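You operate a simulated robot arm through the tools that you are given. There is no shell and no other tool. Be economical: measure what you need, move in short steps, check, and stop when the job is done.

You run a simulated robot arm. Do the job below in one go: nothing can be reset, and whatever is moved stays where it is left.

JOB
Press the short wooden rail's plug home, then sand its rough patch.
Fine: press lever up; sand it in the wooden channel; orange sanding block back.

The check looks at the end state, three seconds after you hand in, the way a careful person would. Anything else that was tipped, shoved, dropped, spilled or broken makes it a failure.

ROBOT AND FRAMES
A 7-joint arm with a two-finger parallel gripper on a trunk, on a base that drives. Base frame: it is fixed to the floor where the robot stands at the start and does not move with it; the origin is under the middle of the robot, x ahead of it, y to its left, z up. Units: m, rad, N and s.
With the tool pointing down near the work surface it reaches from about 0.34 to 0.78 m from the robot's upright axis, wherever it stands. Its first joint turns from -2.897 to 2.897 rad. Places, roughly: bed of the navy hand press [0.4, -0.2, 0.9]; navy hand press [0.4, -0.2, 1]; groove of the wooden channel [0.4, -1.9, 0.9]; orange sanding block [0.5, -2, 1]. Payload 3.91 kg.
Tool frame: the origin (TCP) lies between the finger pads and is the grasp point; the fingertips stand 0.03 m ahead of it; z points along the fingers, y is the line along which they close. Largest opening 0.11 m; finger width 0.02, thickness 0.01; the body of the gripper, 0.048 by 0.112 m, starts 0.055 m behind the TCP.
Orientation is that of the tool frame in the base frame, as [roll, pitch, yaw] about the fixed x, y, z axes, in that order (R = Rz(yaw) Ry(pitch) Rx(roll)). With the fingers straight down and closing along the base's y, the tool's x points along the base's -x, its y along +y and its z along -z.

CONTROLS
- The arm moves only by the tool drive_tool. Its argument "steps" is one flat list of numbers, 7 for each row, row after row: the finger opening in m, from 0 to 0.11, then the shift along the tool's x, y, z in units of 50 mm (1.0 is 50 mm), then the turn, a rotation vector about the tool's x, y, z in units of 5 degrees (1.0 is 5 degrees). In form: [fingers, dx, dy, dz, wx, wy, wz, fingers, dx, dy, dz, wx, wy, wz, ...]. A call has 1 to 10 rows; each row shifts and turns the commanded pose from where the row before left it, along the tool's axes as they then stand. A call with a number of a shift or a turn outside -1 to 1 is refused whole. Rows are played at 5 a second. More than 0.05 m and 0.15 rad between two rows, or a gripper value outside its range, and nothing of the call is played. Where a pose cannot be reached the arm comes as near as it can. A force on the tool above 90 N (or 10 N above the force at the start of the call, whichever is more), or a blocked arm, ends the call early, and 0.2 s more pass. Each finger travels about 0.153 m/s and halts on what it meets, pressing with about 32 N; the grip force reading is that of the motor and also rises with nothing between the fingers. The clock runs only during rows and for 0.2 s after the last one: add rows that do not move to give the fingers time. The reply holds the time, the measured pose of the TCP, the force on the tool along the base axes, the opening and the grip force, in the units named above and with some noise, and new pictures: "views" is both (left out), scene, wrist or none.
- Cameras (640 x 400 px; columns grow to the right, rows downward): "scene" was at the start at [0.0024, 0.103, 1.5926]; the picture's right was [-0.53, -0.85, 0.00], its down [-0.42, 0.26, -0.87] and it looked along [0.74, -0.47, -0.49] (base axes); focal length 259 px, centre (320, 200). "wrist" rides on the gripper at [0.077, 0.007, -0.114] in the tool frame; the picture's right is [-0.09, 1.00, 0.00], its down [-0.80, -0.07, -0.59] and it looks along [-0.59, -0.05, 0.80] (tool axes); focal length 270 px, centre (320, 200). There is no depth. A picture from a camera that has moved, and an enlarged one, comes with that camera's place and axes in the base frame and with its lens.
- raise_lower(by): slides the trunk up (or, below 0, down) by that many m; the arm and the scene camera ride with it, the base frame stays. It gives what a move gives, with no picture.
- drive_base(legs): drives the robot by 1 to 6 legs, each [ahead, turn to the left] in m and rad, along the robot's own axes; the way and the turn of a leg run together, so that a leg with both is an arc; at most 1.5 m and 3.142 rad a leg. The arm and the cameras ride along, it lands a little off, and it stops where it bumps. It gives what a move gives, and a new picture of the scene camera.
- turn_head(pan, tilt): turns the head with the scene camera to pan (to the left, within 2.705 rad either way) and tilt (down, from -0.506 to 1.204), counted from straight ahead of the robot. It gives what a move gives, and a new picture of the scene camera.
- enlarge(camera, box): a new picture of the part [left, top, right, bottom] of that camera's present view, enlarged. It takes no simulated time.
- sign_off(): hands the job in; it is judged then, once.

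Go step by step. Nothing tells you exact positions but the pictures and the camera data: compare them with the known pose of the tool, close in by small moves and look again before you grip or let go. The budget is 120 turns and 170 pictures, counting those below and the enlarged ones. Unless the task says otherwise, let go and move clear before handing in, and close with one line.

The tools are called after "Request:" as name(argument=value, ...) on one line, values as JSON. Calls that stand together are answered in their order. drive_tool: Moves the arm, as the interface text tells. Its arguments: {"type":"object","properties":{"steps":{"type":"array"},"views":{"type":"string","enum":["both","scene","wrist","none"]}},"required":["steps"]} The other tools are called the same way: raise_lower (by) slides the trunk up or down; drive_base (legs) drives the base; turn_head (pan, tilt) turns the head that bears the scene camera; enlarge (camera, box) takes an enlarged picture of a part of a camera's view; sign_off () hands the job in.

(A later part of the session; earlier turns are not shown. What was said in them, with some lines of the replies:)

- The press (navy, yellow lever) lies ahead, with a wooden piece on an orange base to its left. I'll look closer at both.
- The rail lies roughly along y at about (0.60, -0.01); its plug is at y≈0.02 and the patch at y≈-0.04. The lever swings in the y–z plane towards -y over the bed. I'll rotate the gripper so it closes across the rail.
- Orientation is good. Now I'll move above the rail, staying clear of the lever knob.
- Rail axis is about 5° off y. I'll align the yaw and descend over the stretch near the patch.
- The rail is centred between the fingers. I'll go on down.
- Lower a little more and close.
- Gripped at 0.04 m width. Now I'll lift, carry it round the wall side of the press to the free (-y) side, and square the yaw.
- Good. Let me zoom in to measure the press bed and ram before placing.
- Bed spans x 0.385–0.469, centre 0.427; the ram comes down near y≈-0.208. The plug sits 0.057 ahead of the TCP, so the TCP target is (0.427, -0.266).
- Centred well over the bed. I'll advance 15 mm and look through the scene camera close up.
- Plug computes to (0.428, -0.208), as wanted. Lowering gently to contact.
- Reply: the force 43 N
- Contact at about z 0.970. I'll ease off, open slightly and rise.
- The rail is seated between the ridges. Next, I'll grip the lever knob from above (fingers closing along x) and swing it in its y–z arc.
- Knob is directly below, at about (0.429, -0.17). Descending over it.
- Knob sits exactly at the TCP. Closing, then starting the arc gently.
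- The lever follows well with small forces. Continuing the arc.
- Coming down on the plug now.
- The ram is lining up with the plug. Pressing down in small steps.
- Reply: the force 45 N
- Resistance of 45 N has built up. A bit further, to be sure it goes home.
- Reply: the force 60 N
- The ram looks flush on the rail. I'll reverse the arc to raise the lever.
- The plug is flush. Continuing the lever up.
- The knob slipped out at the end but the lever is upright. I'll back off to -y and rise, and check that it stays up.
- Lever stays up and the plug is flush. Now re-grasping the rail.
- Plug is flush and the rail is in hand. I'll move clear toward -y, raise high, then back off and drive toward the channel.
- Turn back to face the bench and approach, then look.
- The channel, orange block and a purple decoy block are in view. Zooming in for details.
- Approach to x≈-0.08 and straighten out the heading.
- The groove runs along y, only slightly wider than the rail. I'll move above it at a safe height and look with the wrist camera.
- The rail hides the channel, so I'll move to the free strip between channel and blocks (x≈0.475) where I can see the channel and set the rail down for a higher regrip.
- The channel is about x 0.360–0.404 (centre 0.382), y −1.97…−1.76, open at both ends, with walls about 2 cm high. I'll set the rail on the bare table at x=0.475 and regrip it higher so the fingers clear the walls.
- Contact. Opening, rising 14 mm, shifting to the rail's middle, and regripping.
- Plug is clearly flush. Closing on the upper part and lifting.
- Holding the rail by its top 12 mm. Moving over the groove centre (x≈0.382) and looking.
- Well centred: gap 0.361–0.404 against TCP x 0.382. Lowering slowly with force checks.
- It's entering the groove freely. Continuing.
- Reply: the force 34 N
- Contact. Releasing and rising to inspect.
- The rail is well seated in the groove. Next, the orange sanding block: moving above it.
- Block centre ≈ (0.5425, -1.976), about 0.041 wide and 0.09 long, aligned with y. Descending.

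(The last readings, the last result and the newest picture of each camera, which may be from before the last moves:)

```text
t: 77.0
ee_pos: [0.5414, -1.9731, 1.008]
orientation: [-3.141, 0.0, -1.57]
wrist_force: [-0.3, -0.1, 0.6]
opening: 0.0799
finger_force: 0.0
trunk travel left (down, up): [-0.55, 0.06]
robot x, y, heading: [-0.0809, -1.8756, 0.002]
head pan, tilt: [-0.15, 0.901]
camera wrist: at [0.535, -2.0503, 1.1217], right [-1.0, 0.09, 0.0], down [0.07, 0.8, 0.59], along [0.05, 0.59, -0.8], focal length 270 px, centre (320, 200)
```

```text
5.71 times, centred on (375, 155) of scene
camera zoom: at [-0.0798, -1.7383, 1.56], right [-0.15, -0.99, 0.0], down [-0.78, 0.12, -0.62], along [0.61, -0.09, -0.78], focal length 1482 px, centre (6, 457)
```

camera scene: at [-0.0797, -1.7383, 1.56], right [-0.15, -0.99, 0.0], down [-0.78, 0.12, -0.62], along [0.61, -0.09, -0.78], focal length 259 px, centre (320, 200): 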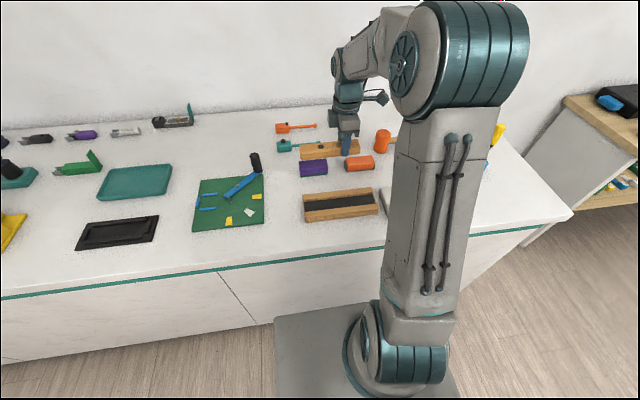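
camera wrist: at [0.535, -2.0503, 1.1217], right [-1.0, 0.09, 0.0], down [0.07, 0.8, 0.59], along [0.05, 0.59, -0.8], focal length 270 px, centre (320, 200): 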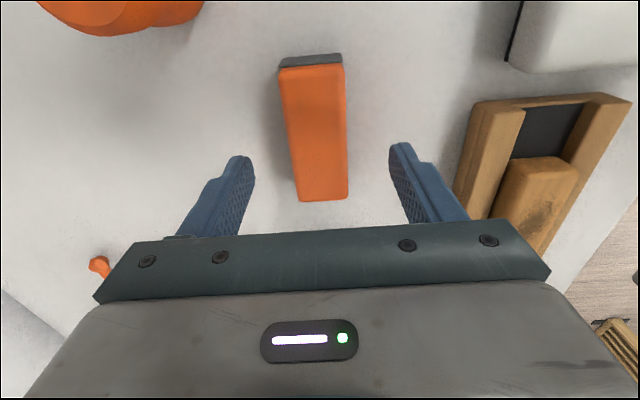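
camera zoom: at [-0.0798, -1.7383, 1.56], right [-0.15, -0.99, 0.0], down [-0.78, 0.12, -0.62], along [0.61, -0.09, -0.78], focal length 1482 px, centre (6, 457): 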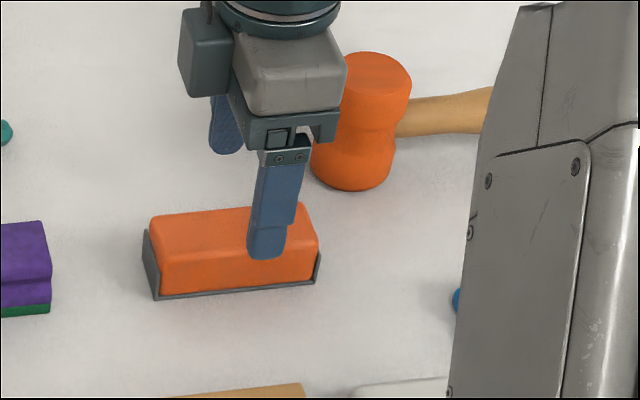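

Request:
drive_tool(steps=[0.08, 0, -0.03, 0.5, 0, 0, 0, 0.08, 0, 0, 0.38, 0, 0, 0, 0.06, 0, 0, 0, 0, 0, 0, 0.03, 0, 0, 0, 0, 0, 0, 0.0, 0, 0, 0, 0, 0, 0, 0.0, 0, 0, 0, 0, 0, 0], views="wrist")

Request:
enlarge(camera="scene", box=[320, 120, 430, 190])

```text
t: 78.4
ee_pos: [0.5444, -1.9722, 0.9655]
orientation: [3.141, 0.0, -1.571]
wrist_force: [0.3, -0.3, 0.6]
opening: 0.0393
finger_force: 32.5
trunk travel left (down, up): [-0.55, 0.06]
robot x, y, heading: [-0.08, -1.8763, -0.0]
head pan, tilt: [-0.15, 0.901]
camera wrist: at [0.5374, -2.0502, 1.0789], right [-1.0, 0.09, 0.0], down [0.07, 0.8, 0.59], along [0.05, 0.59, -0.8], focal length 270 px, centre (320, 200)
```

wrist: 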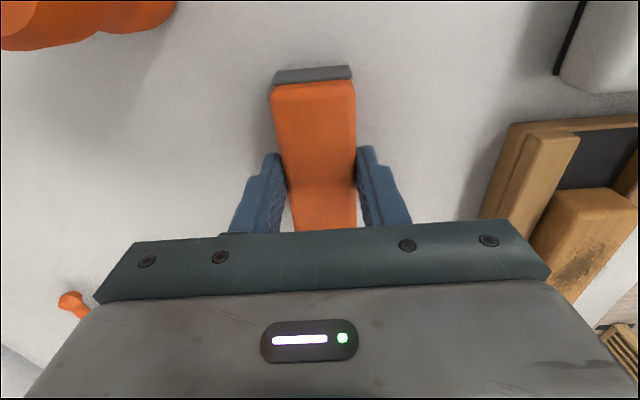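

```text
5.71 times, centred on (375, 155) of scene
camera zoom: at [-0.0798, -1.7383, 1.56], right [-0.15, -0.99, 0.0], down [-0.78, 0.12, -0.62], along [0.61, -0.09, -0.78], focal length 1482 px, centre (6, 457)
```

zoom: 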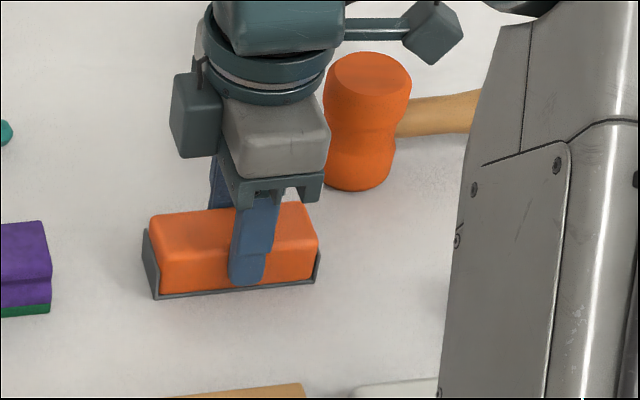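

Gripped (release pose ≈ (0.544, -1.972, 0.9655)). Lifting over to the patch at (0.3825, -1.898).

Request:
drive_tool(steps=[0.0, 0, 0, -0.9, 0, 0, 0, 0.0, 0, 0, -0.9, 0, 0, 0, 0.0, 0, 0, -0.2, 0, 0, 0, 0.0, -0.37, 0.81, 0, 0, 0, 0, 0.0, -0.37, 0.81, 0, 0, 0, 0, 0.0, -0.37, 0.81, 0, 0, 0, 0, 0.0, -0.37, 0.81, 0, 0, 0, 0, 0.0, 0, 0, 0.2, 0, 0, 0, 0.0, 0, 0, 0, 0, 0, 0], views="wrist")

Request:
enlarge(camera="scene", box=[280, 130, 410, 240])

```text
t: 80.4
ee_pos: [0.3819, -1.8988, 1.0556]
orientation: [3.141, 0.002, -1.571]
wrist_force: [0.3, 0.1, -1.3]
opening: 0.0392
finger_force: 32.0
trunk travel left (down, up): [-0.55, 0.06]
robot x, y, heading: [-0.0767, -1.8787, 0.001]
head pan, tilt: [-0.15, 0.901]
camera wrist: at [0.3747, -1.977, 1.1688], right [-1.0, 0.09, 0.0], down [0.07, 0.8, 0.59], along [0.05, 0.59, -0.8], focal length 270 px, centre (320, 200)
```

wrist: 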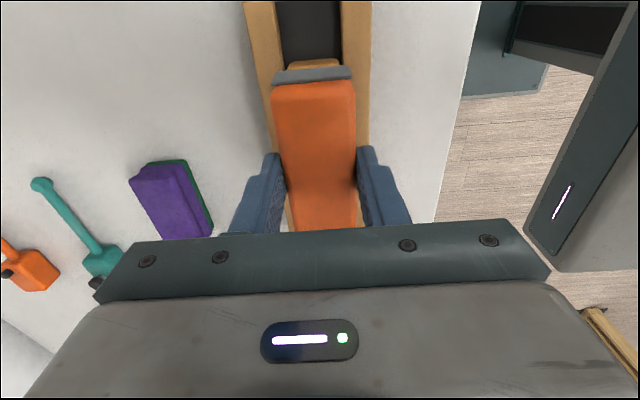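

```text
3.64 times, centred on (345, 185) of scene
camera zoom: at [-0.0796, -1.7383, 1.56], right [-0.15, -0.99, 0.0], down [-0.78, 0.12, -0.62], along [0.61, -0.09, -0.78], focal length 943 px, centre (229, 254)
```

zoom: 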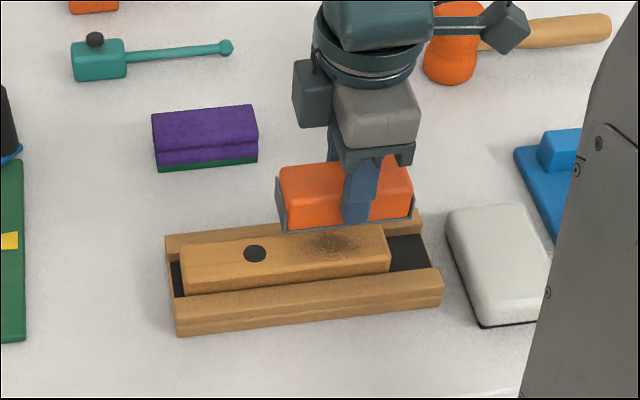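

Aligned over the patch. Lowering until light contact.

Request:
drive_tool(steps=[0.0, 0, 0, 0.4, 0, 0, 0, 0.0, 0, 0, 0.2, 0, 0, 0, 0.0, 0, 0, 0.1, 0, 0, 0], views="none")

Request:
drive_tool(steps=[0.0, 0, 0, 0.05, 0, 0, 0, 0.0, 0, 0, 0.05, 0, 0, 0], views="none")

```text
t: 81.2
ee_pos: [0.3806, -1.8988, 1.0209]
orientation: [-3.141, -0.002, -1.572]
wrist_force: [0.2, -0.5, -0.6]
opening: 0.039
finger_force: 31.8
trunk travel left (down, up): [-0.55, 0.06]
robot x, y, heading: [-0.0794, -1.8754, 0.003]
head pan, tilt: [-0.15, 0.901]
```

```text
t: 81.8
ee_pos: [0.381, -1.8993, 1.0156]
orientation: [3.139, 0.0, -1.572]
wrist_force: [-0.1, -0.4, -0.4]
opening: 0.0391
finger_force: 31.9
trunk travel left (down, up): [-0.55, 0.06]
robot x, y, heading: [-0.0803, -1.8829, 0.003]
head pan, tilt: [-0.15, 0.901]
```

Request:
drive_tool(steps=[0.0, 0, 0, 0.05, 0, 0, 0, 0.0, 0, 0, 0.04, 0, 0, 0], views="none")

Request:
enlarge(camera="scene", box=[280, 130, 410, 240])

```text
t: 82.4
ee_pos: [0.3804, -1.898, 1.011]
orientation: [3.141, 0.0, -1.572]
wrist_force: [-0.2, 1.3, -0.7]
opening: 0.0391
finger_force: 32.2
trunk travel left (down, up): [-0.55, 0.06]
robot x, y, heading: [-0.0814, -1.8793, 0.004]
head pan, tilt: [-0.15, 0.901]
```

```text
3.64 times, centred on (345, 185) of scene
camera zoom: at [-0.0796, -1.7383, 1.56], right [-0.15, -0.99, 0.0], down [-0.78, 0.12, -0.62], along [0.61, -0.09, -0.78], focal length 943 px, centre (229, 254)
```

zoom: 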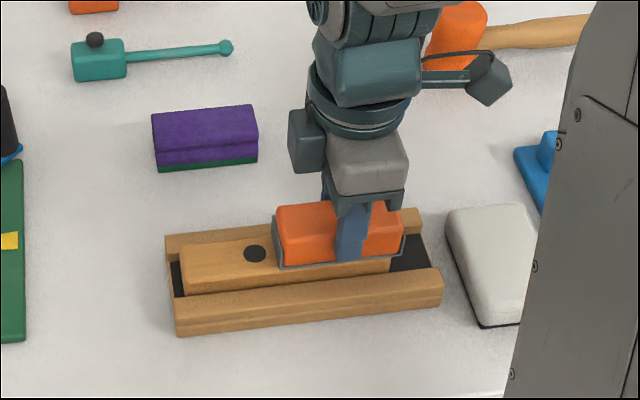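

Request:
drive_tool(steps=[0.0, 0, 0, 0.04, 0, 0, 0, 0.0, 0, 0, 0.04, 0, 0, 0], views="none")

```text
t: 83.0
ee_pos: [0.3813, -1.8981, 1.0096]
orientation: [-3.139, -0.001, -1.57]
wrist_force: [-0.9, -1.0, 17.7]
opening: 0.0393
finger_force: 31.8
trunk travel left (down, up): [-0.55, 0.06]
robot x, y, heading: [-0.0779, -1.8766, 0.0]
head pan, tilt: [-0.15, 0.901]
```

Contact at about 18 N. Trying one short back-and-forth stroke along the rail and checking the rail doesn't slide.

Request:
drive_tool(steps=[0.0, -0.25, 0, 0, 0, 0, 0, 0.0, -0.25, 0, 0, 0, 0, 0, 0.0, 0.25, 0, 0, 0, 0, 0, 0.0, 0.25, 0, 0, 0, 0, 0, 0.0, 0.25, 0, 0, 0, 0, 0, 0.0, 0.25, 0, 0, 0, 0, 0], views="none")

Request:
enlarge(camera="scene", box=[280, 130, 410, 240])

```text
t: 84.4
ee_pos: [0.3797, -1.9234, 1.0079]
orientation: [-3.14, -0.002, -1.571]
wrist_force: [-0.3, 7.9, 29.6]
opening: 0.0394
finger_force: 32.3
trunk travel left (down, up): [-0.55, 0.06]
robot x, y, heading: [-0.0789, -1.8799, -0.001]
head pan, tilt: [-0.15, 0.901]
```

```text
3.64 times, centred on (345, 185) of scene
camera zoom: at [-0.0821, -1.7367, 1.56], right [-0.15, -0.99, 0.0], down [-0.77, 0.12, -0.62], along [0.62, -0.09, -0.78], focal length 943 px, centre (229, 254)
```

zoom: 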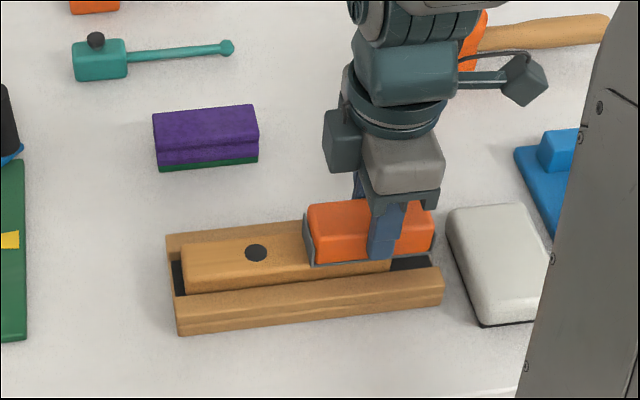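

The rail stays put and the block glides. More strokes.

Request:
drive_tool(steps=[0.0, -0.35, 0, 0, 0, 0, 0, 0.0, -0.35, 0, 0, 0, 0, 0, 0.0, -0.35, 0, 0, 0, 0, 0, 0.0, 0.35, 0, 0, 0, 0, 0, 0.0, 0.35, 0, 0, 0, 0, 0, 0.0, 0.35, 0, 0, 0, 0, 0, 0.0, -0.35, 0, 0, 0, 0, 0, 0.0, -0.35, 0, 0, 0, 0, 0, 0.0, -0.35, 0, 0, 0, 0, 0], views="none")

Request:
drive_tool(steps=[0.0, 0.35, 0, 0, 0, 0, 0, 0.0, 0.35, 0, 0, 0, 0, 0, 0.0, 0.35, 0, 0, 0, 0, 0, 0.0, -0.35, 0, 0, 0, 0, 0, 0.0, -0.35, 0, 0, 0, 0, 0, 0.0, -0.35, 0, 0, 0, 0, 0, 0.0, 0.35, 0, 0, 0, 0, 0, 0.0, 0.35, 0, 0, 0, 0, 0, 0.0, 0.35, 0, 0, 0, 0, 0, 0.0, -0.25, 0, 0, 0, 0, 0], views="none")

Request:
drive_tool(steps=[0.0, -0.4, 0, 0, 0, 0, 0, 0.0, -0.4, 0, 0, 0, 0, 0, 0.0, 0.35, 0, 0, 0, 0, 0, 0.0, 0.35, 0, 0, 0, 0, 0, 0.0, 0, 0, -0.4, 0, 0, 0, 0.0, 0, 0, -0.8, 0, 0, 0, 0.0, 0, 0, -0.8, 0, 0, 0, 0.0, 0, 0, 0, 0, 0, 0], views="none")

Request:
enlarge(camera="scene", box=[280, 130, 410, 240])

```text
t: 86.4
ee_pos: [0.3781, -1.87, 1.0062]
orientation: [-3.141, -0.001, -1.57]
wrist_force: [-0.3, -0.2, 9.0]
opening: 0.0391
finger_force: 32.1
trunk travel left (down, up): [-0.55, 0.06]
robot x, y, heading: [-0.083, -1.8793, 0.009]
head pan, tilt: [-0.15, 0.901]
```

```text
t: 88.6
ee_pos: [0.3817, -1.9088, 1.0083]
orientation: [-3.142, 0.0, -1.571]
wrist_force: [0.1, -0.4, -1.1]
opening: 0.0391
finger_force: 32.1
trunk travel left (down, up): [-0.55, 0.06]
robot x, y, heading: [-0.0816, -1.882, 0.003]
head pan, tilt: [-0.15, 0.901]
```

```text
t: 90.4
ee_pos: [0.3803, -1.9062, 1.1079]
orientation: [-3.141, 0.0, -1.571]
wrist_force: [0.0, 0.1, -0.9]
opening: 0.0394
finger_force: 31.5
trunk travel left (down, up): [-0.55, 0.06]
robot x, y, heading: [-0.0797, -1.8772, 0.003]
head pan, tilt: [-0.15, 0.901]
```

```text
3.64 times, centred on (345, 185) of scene
camera zoom: at [-0.0796, -1.7383, 1.56], right [-0.15, -0.99, 0.0], down [-0.78, 0.12, -0.62], along [0.61, -0.09, -0.78], focal length 943 px, centre (229, 254)
```

zoom: 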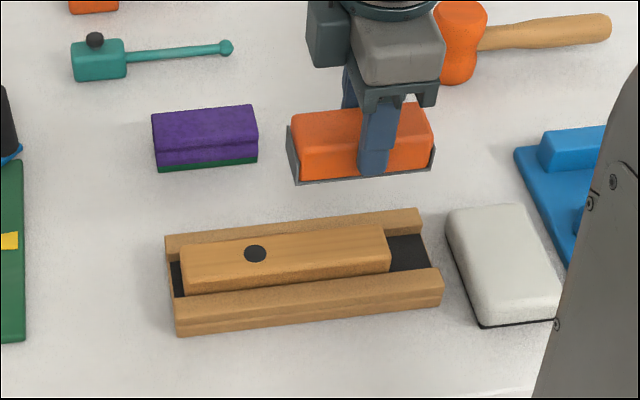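

The patch looks gone; let me verify closely.

Request:
enlarge(camera="scene", box=[320, 180, 395, 225])

```text
8.53 times, centred on (358, 202) of scene
camera zoom: at [-0.0796, -1.7383, 1.56], right [-0.15, -0.99, 0.0], down [-0.78, 0.12, -0.62], along [0.61, -0.09, -0.78], focal length 2213 px, centre (0, 179)
```

zoom: 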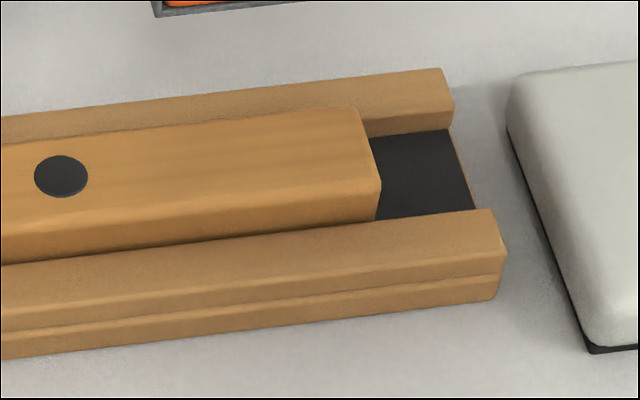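

Clean, with the plug flush. Returning the block to its original spot.

Request:
drive_tool(steps=[0.0, 0.33, -0.82, 0, 0, 0, 0, 0.0, 0.33, -0.82, 0, 0, 0, 0, 0.0, 0.33, -0.82, 0, 0, 0, 0, 0.0, 0.33, -0.82, 0, 0, 0, 0, 0.0, 0, 0, 0.9, 0, 0, 0, 0.0, 0, 0, 0.9, 0, 0, 0, 0.0, 0, 0, 0.7, 0, 0, 0, 0.0, 0, 0, 0.2, 0, 0, 0, 0.0, 0, 0, 0, 0, 0, 0], views="none")

Request:
enlarge(camera="scene", box=[320, 120, 430, 190])

```text
t: 92.4
ee_pos: [0.544, -1.9718, 0.9731]
orientation: [3.141, 0.001, -1.572]
wrist_force: [1.3, 0.7, -0.5]
opening: 0.0392
finger_force: 32.3
trunk travel left (down, up): [-0.55, 0.06]
robot x, y, heading: [-0.0802, -1.8788, -0.001]
head pan, tilt: [-0.15, 0.901]
```

```text
5.71 times, centred on (375, 155) of scene
camera zoom: at [-0.0796, -1.7383, 1.56], right [-0.15, -0.99, 0.0], down [-0.78, 0.12, -0.62], along [0.61, -0.09, -0.78], focal length 1482 px, centre (6, 457)
```

zoom: 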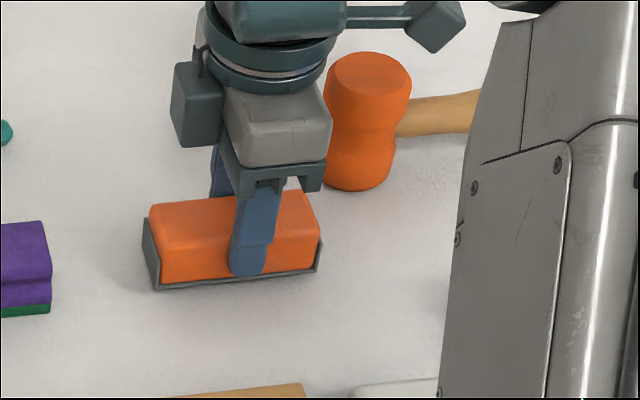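

Request:
drive_tool(steps=[0.0, 0, 0, 0.08, 0, 0, 0, 0.0, 0, 0, 0.06, 0, 0, 0], views="none")

```text
t: 93.0
ee_pos: [0.5442, -1.9725, 0.9658]
orientation: [3.14, 0.0, -1.571]
wrist_force: [0.1, -0.3, -0.6]
opening: 0.0394
finger_force: 32.1
trunk travel left (down, up): [-0.55, 0.06]
robot x, y, heading: [-0.0777, -1.8768, -0.001]
head pan, tilt: [-0.15, 0.901]
```

Request:
drive_tool(steps=[0.0, 0, 0, 0.04, 0, 0, 0, 0.04, 0, 0, 0, 0, 0, 0, 0.06, 0, 0, 0, 0, 0, 0, 0.08, 0, 0, 0, 0, 0, 0, 0.08, 0, 0, -0.6, 0, 0, 0, 0.08, 0, 0, -1, 0, 0, 0, 0.08, 0, 0, -1, 0, 0, 0, 0.08, 0, 0, -1, 0, 0, 0, 0.08, 0, 0, -1, 0, 0, 0], views="both")

Request:
enlarge(camera="scene", box=[260, 120, 420, 240])

```text
t: 95.0
ee_pos: [0.5418, -1.9713, 1.1941]
orientation: [-3.141, -0.001, -1.572]
wrist_force: [0.5, -0.1, -0.4]
opening: 0.0801
finger_force: 0.0
trunk travel left (down, up): [-0.55, 0.06]
robot x, y, heading: [-0.0821, -1.8772, 0.003]
head pan, tilt: [-0.15, 0.901]
camera scene: at [-0.0801, -1.7382, 1.56], right [-0.15, -0.99, 0.0], down [-0.77, 0.12, -0.62], along [0.61, -0.09, -0.78], focal length 259 px, centre (320, 200)
camera wrist: at [0.5364, -2.0492, 1.3079], right [-1.0, 0.09, 0.0], down [0.07, 0.8, 0.59], along [0.05, 0.59, -0.8], focal length 270 px, centre (320, 200)
```

scene: 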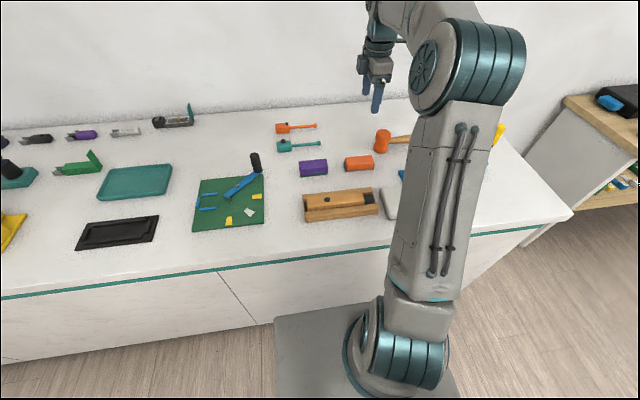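
wrist: 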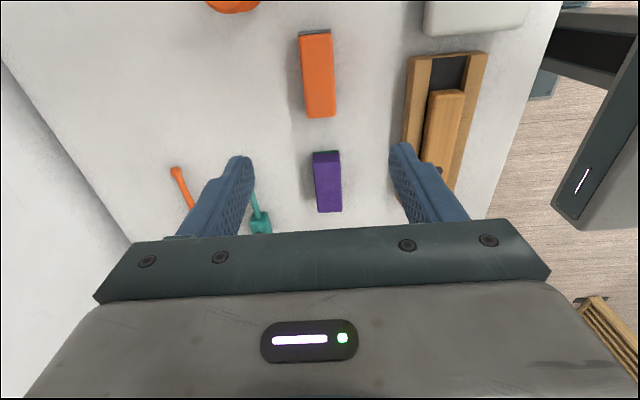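

```text
3.33 times, centred on (340, 180) of scene
camera zoom: at [-0.0801, -1.7382, 1.56], right [-0.15, -0.99, 0.0], down [-0.77, 0.12, -0.62], along [0.61, -0.09, -0.78], focal length 865 px, centre (253, 267)
```

zoom: 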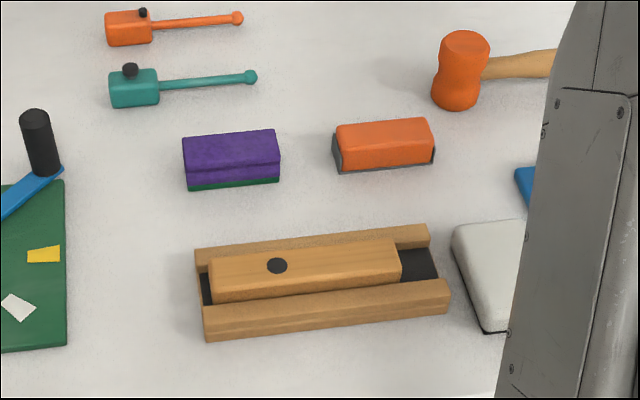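

Everything is in place. One last look at the press lever from here.

Request:
turn_head(pan=1.2, tilt=0.4)

```text
t: 96.5
ee_pos: [0.5427, -1.9717, 1.1939]
orientation: [3.141, 0.002, -1.572]
wrist_force: [0.5, -0.2, -0.2]
opening: 0.0801
finger_force: 0.0
trunk travel left (down, up): [-0.55, 0.06]
robot x, y, heading: [-0.0851, -1.8806, 0.002]
head pan, tilt: [1.201, 0.4]
camera scene: at [-0.1209, -1.6407, 1.603], right [0.93, -0.36, 0.0], down [-0.14, -0.36, -0.92], along [0.33, 0.86, -0.39], focal length 259 px, centre (320, 200)
```

scene: 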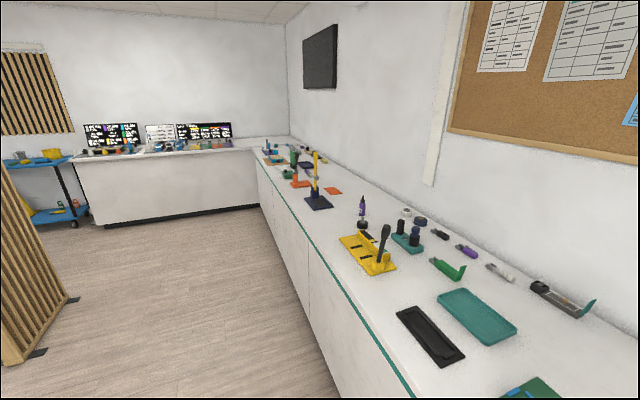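

The lever is still upright, the rail is sanded and in the channel, the block is back, and the gripper is clear. Handing in.

Request:
sign_off()

```text
The job is handed in.
```

The short rail's plug is pressed flush and its rough patch is sanded clean. The rail is left in the wooden channel, the press lever is up, and the orange sanding block is back on its spot.
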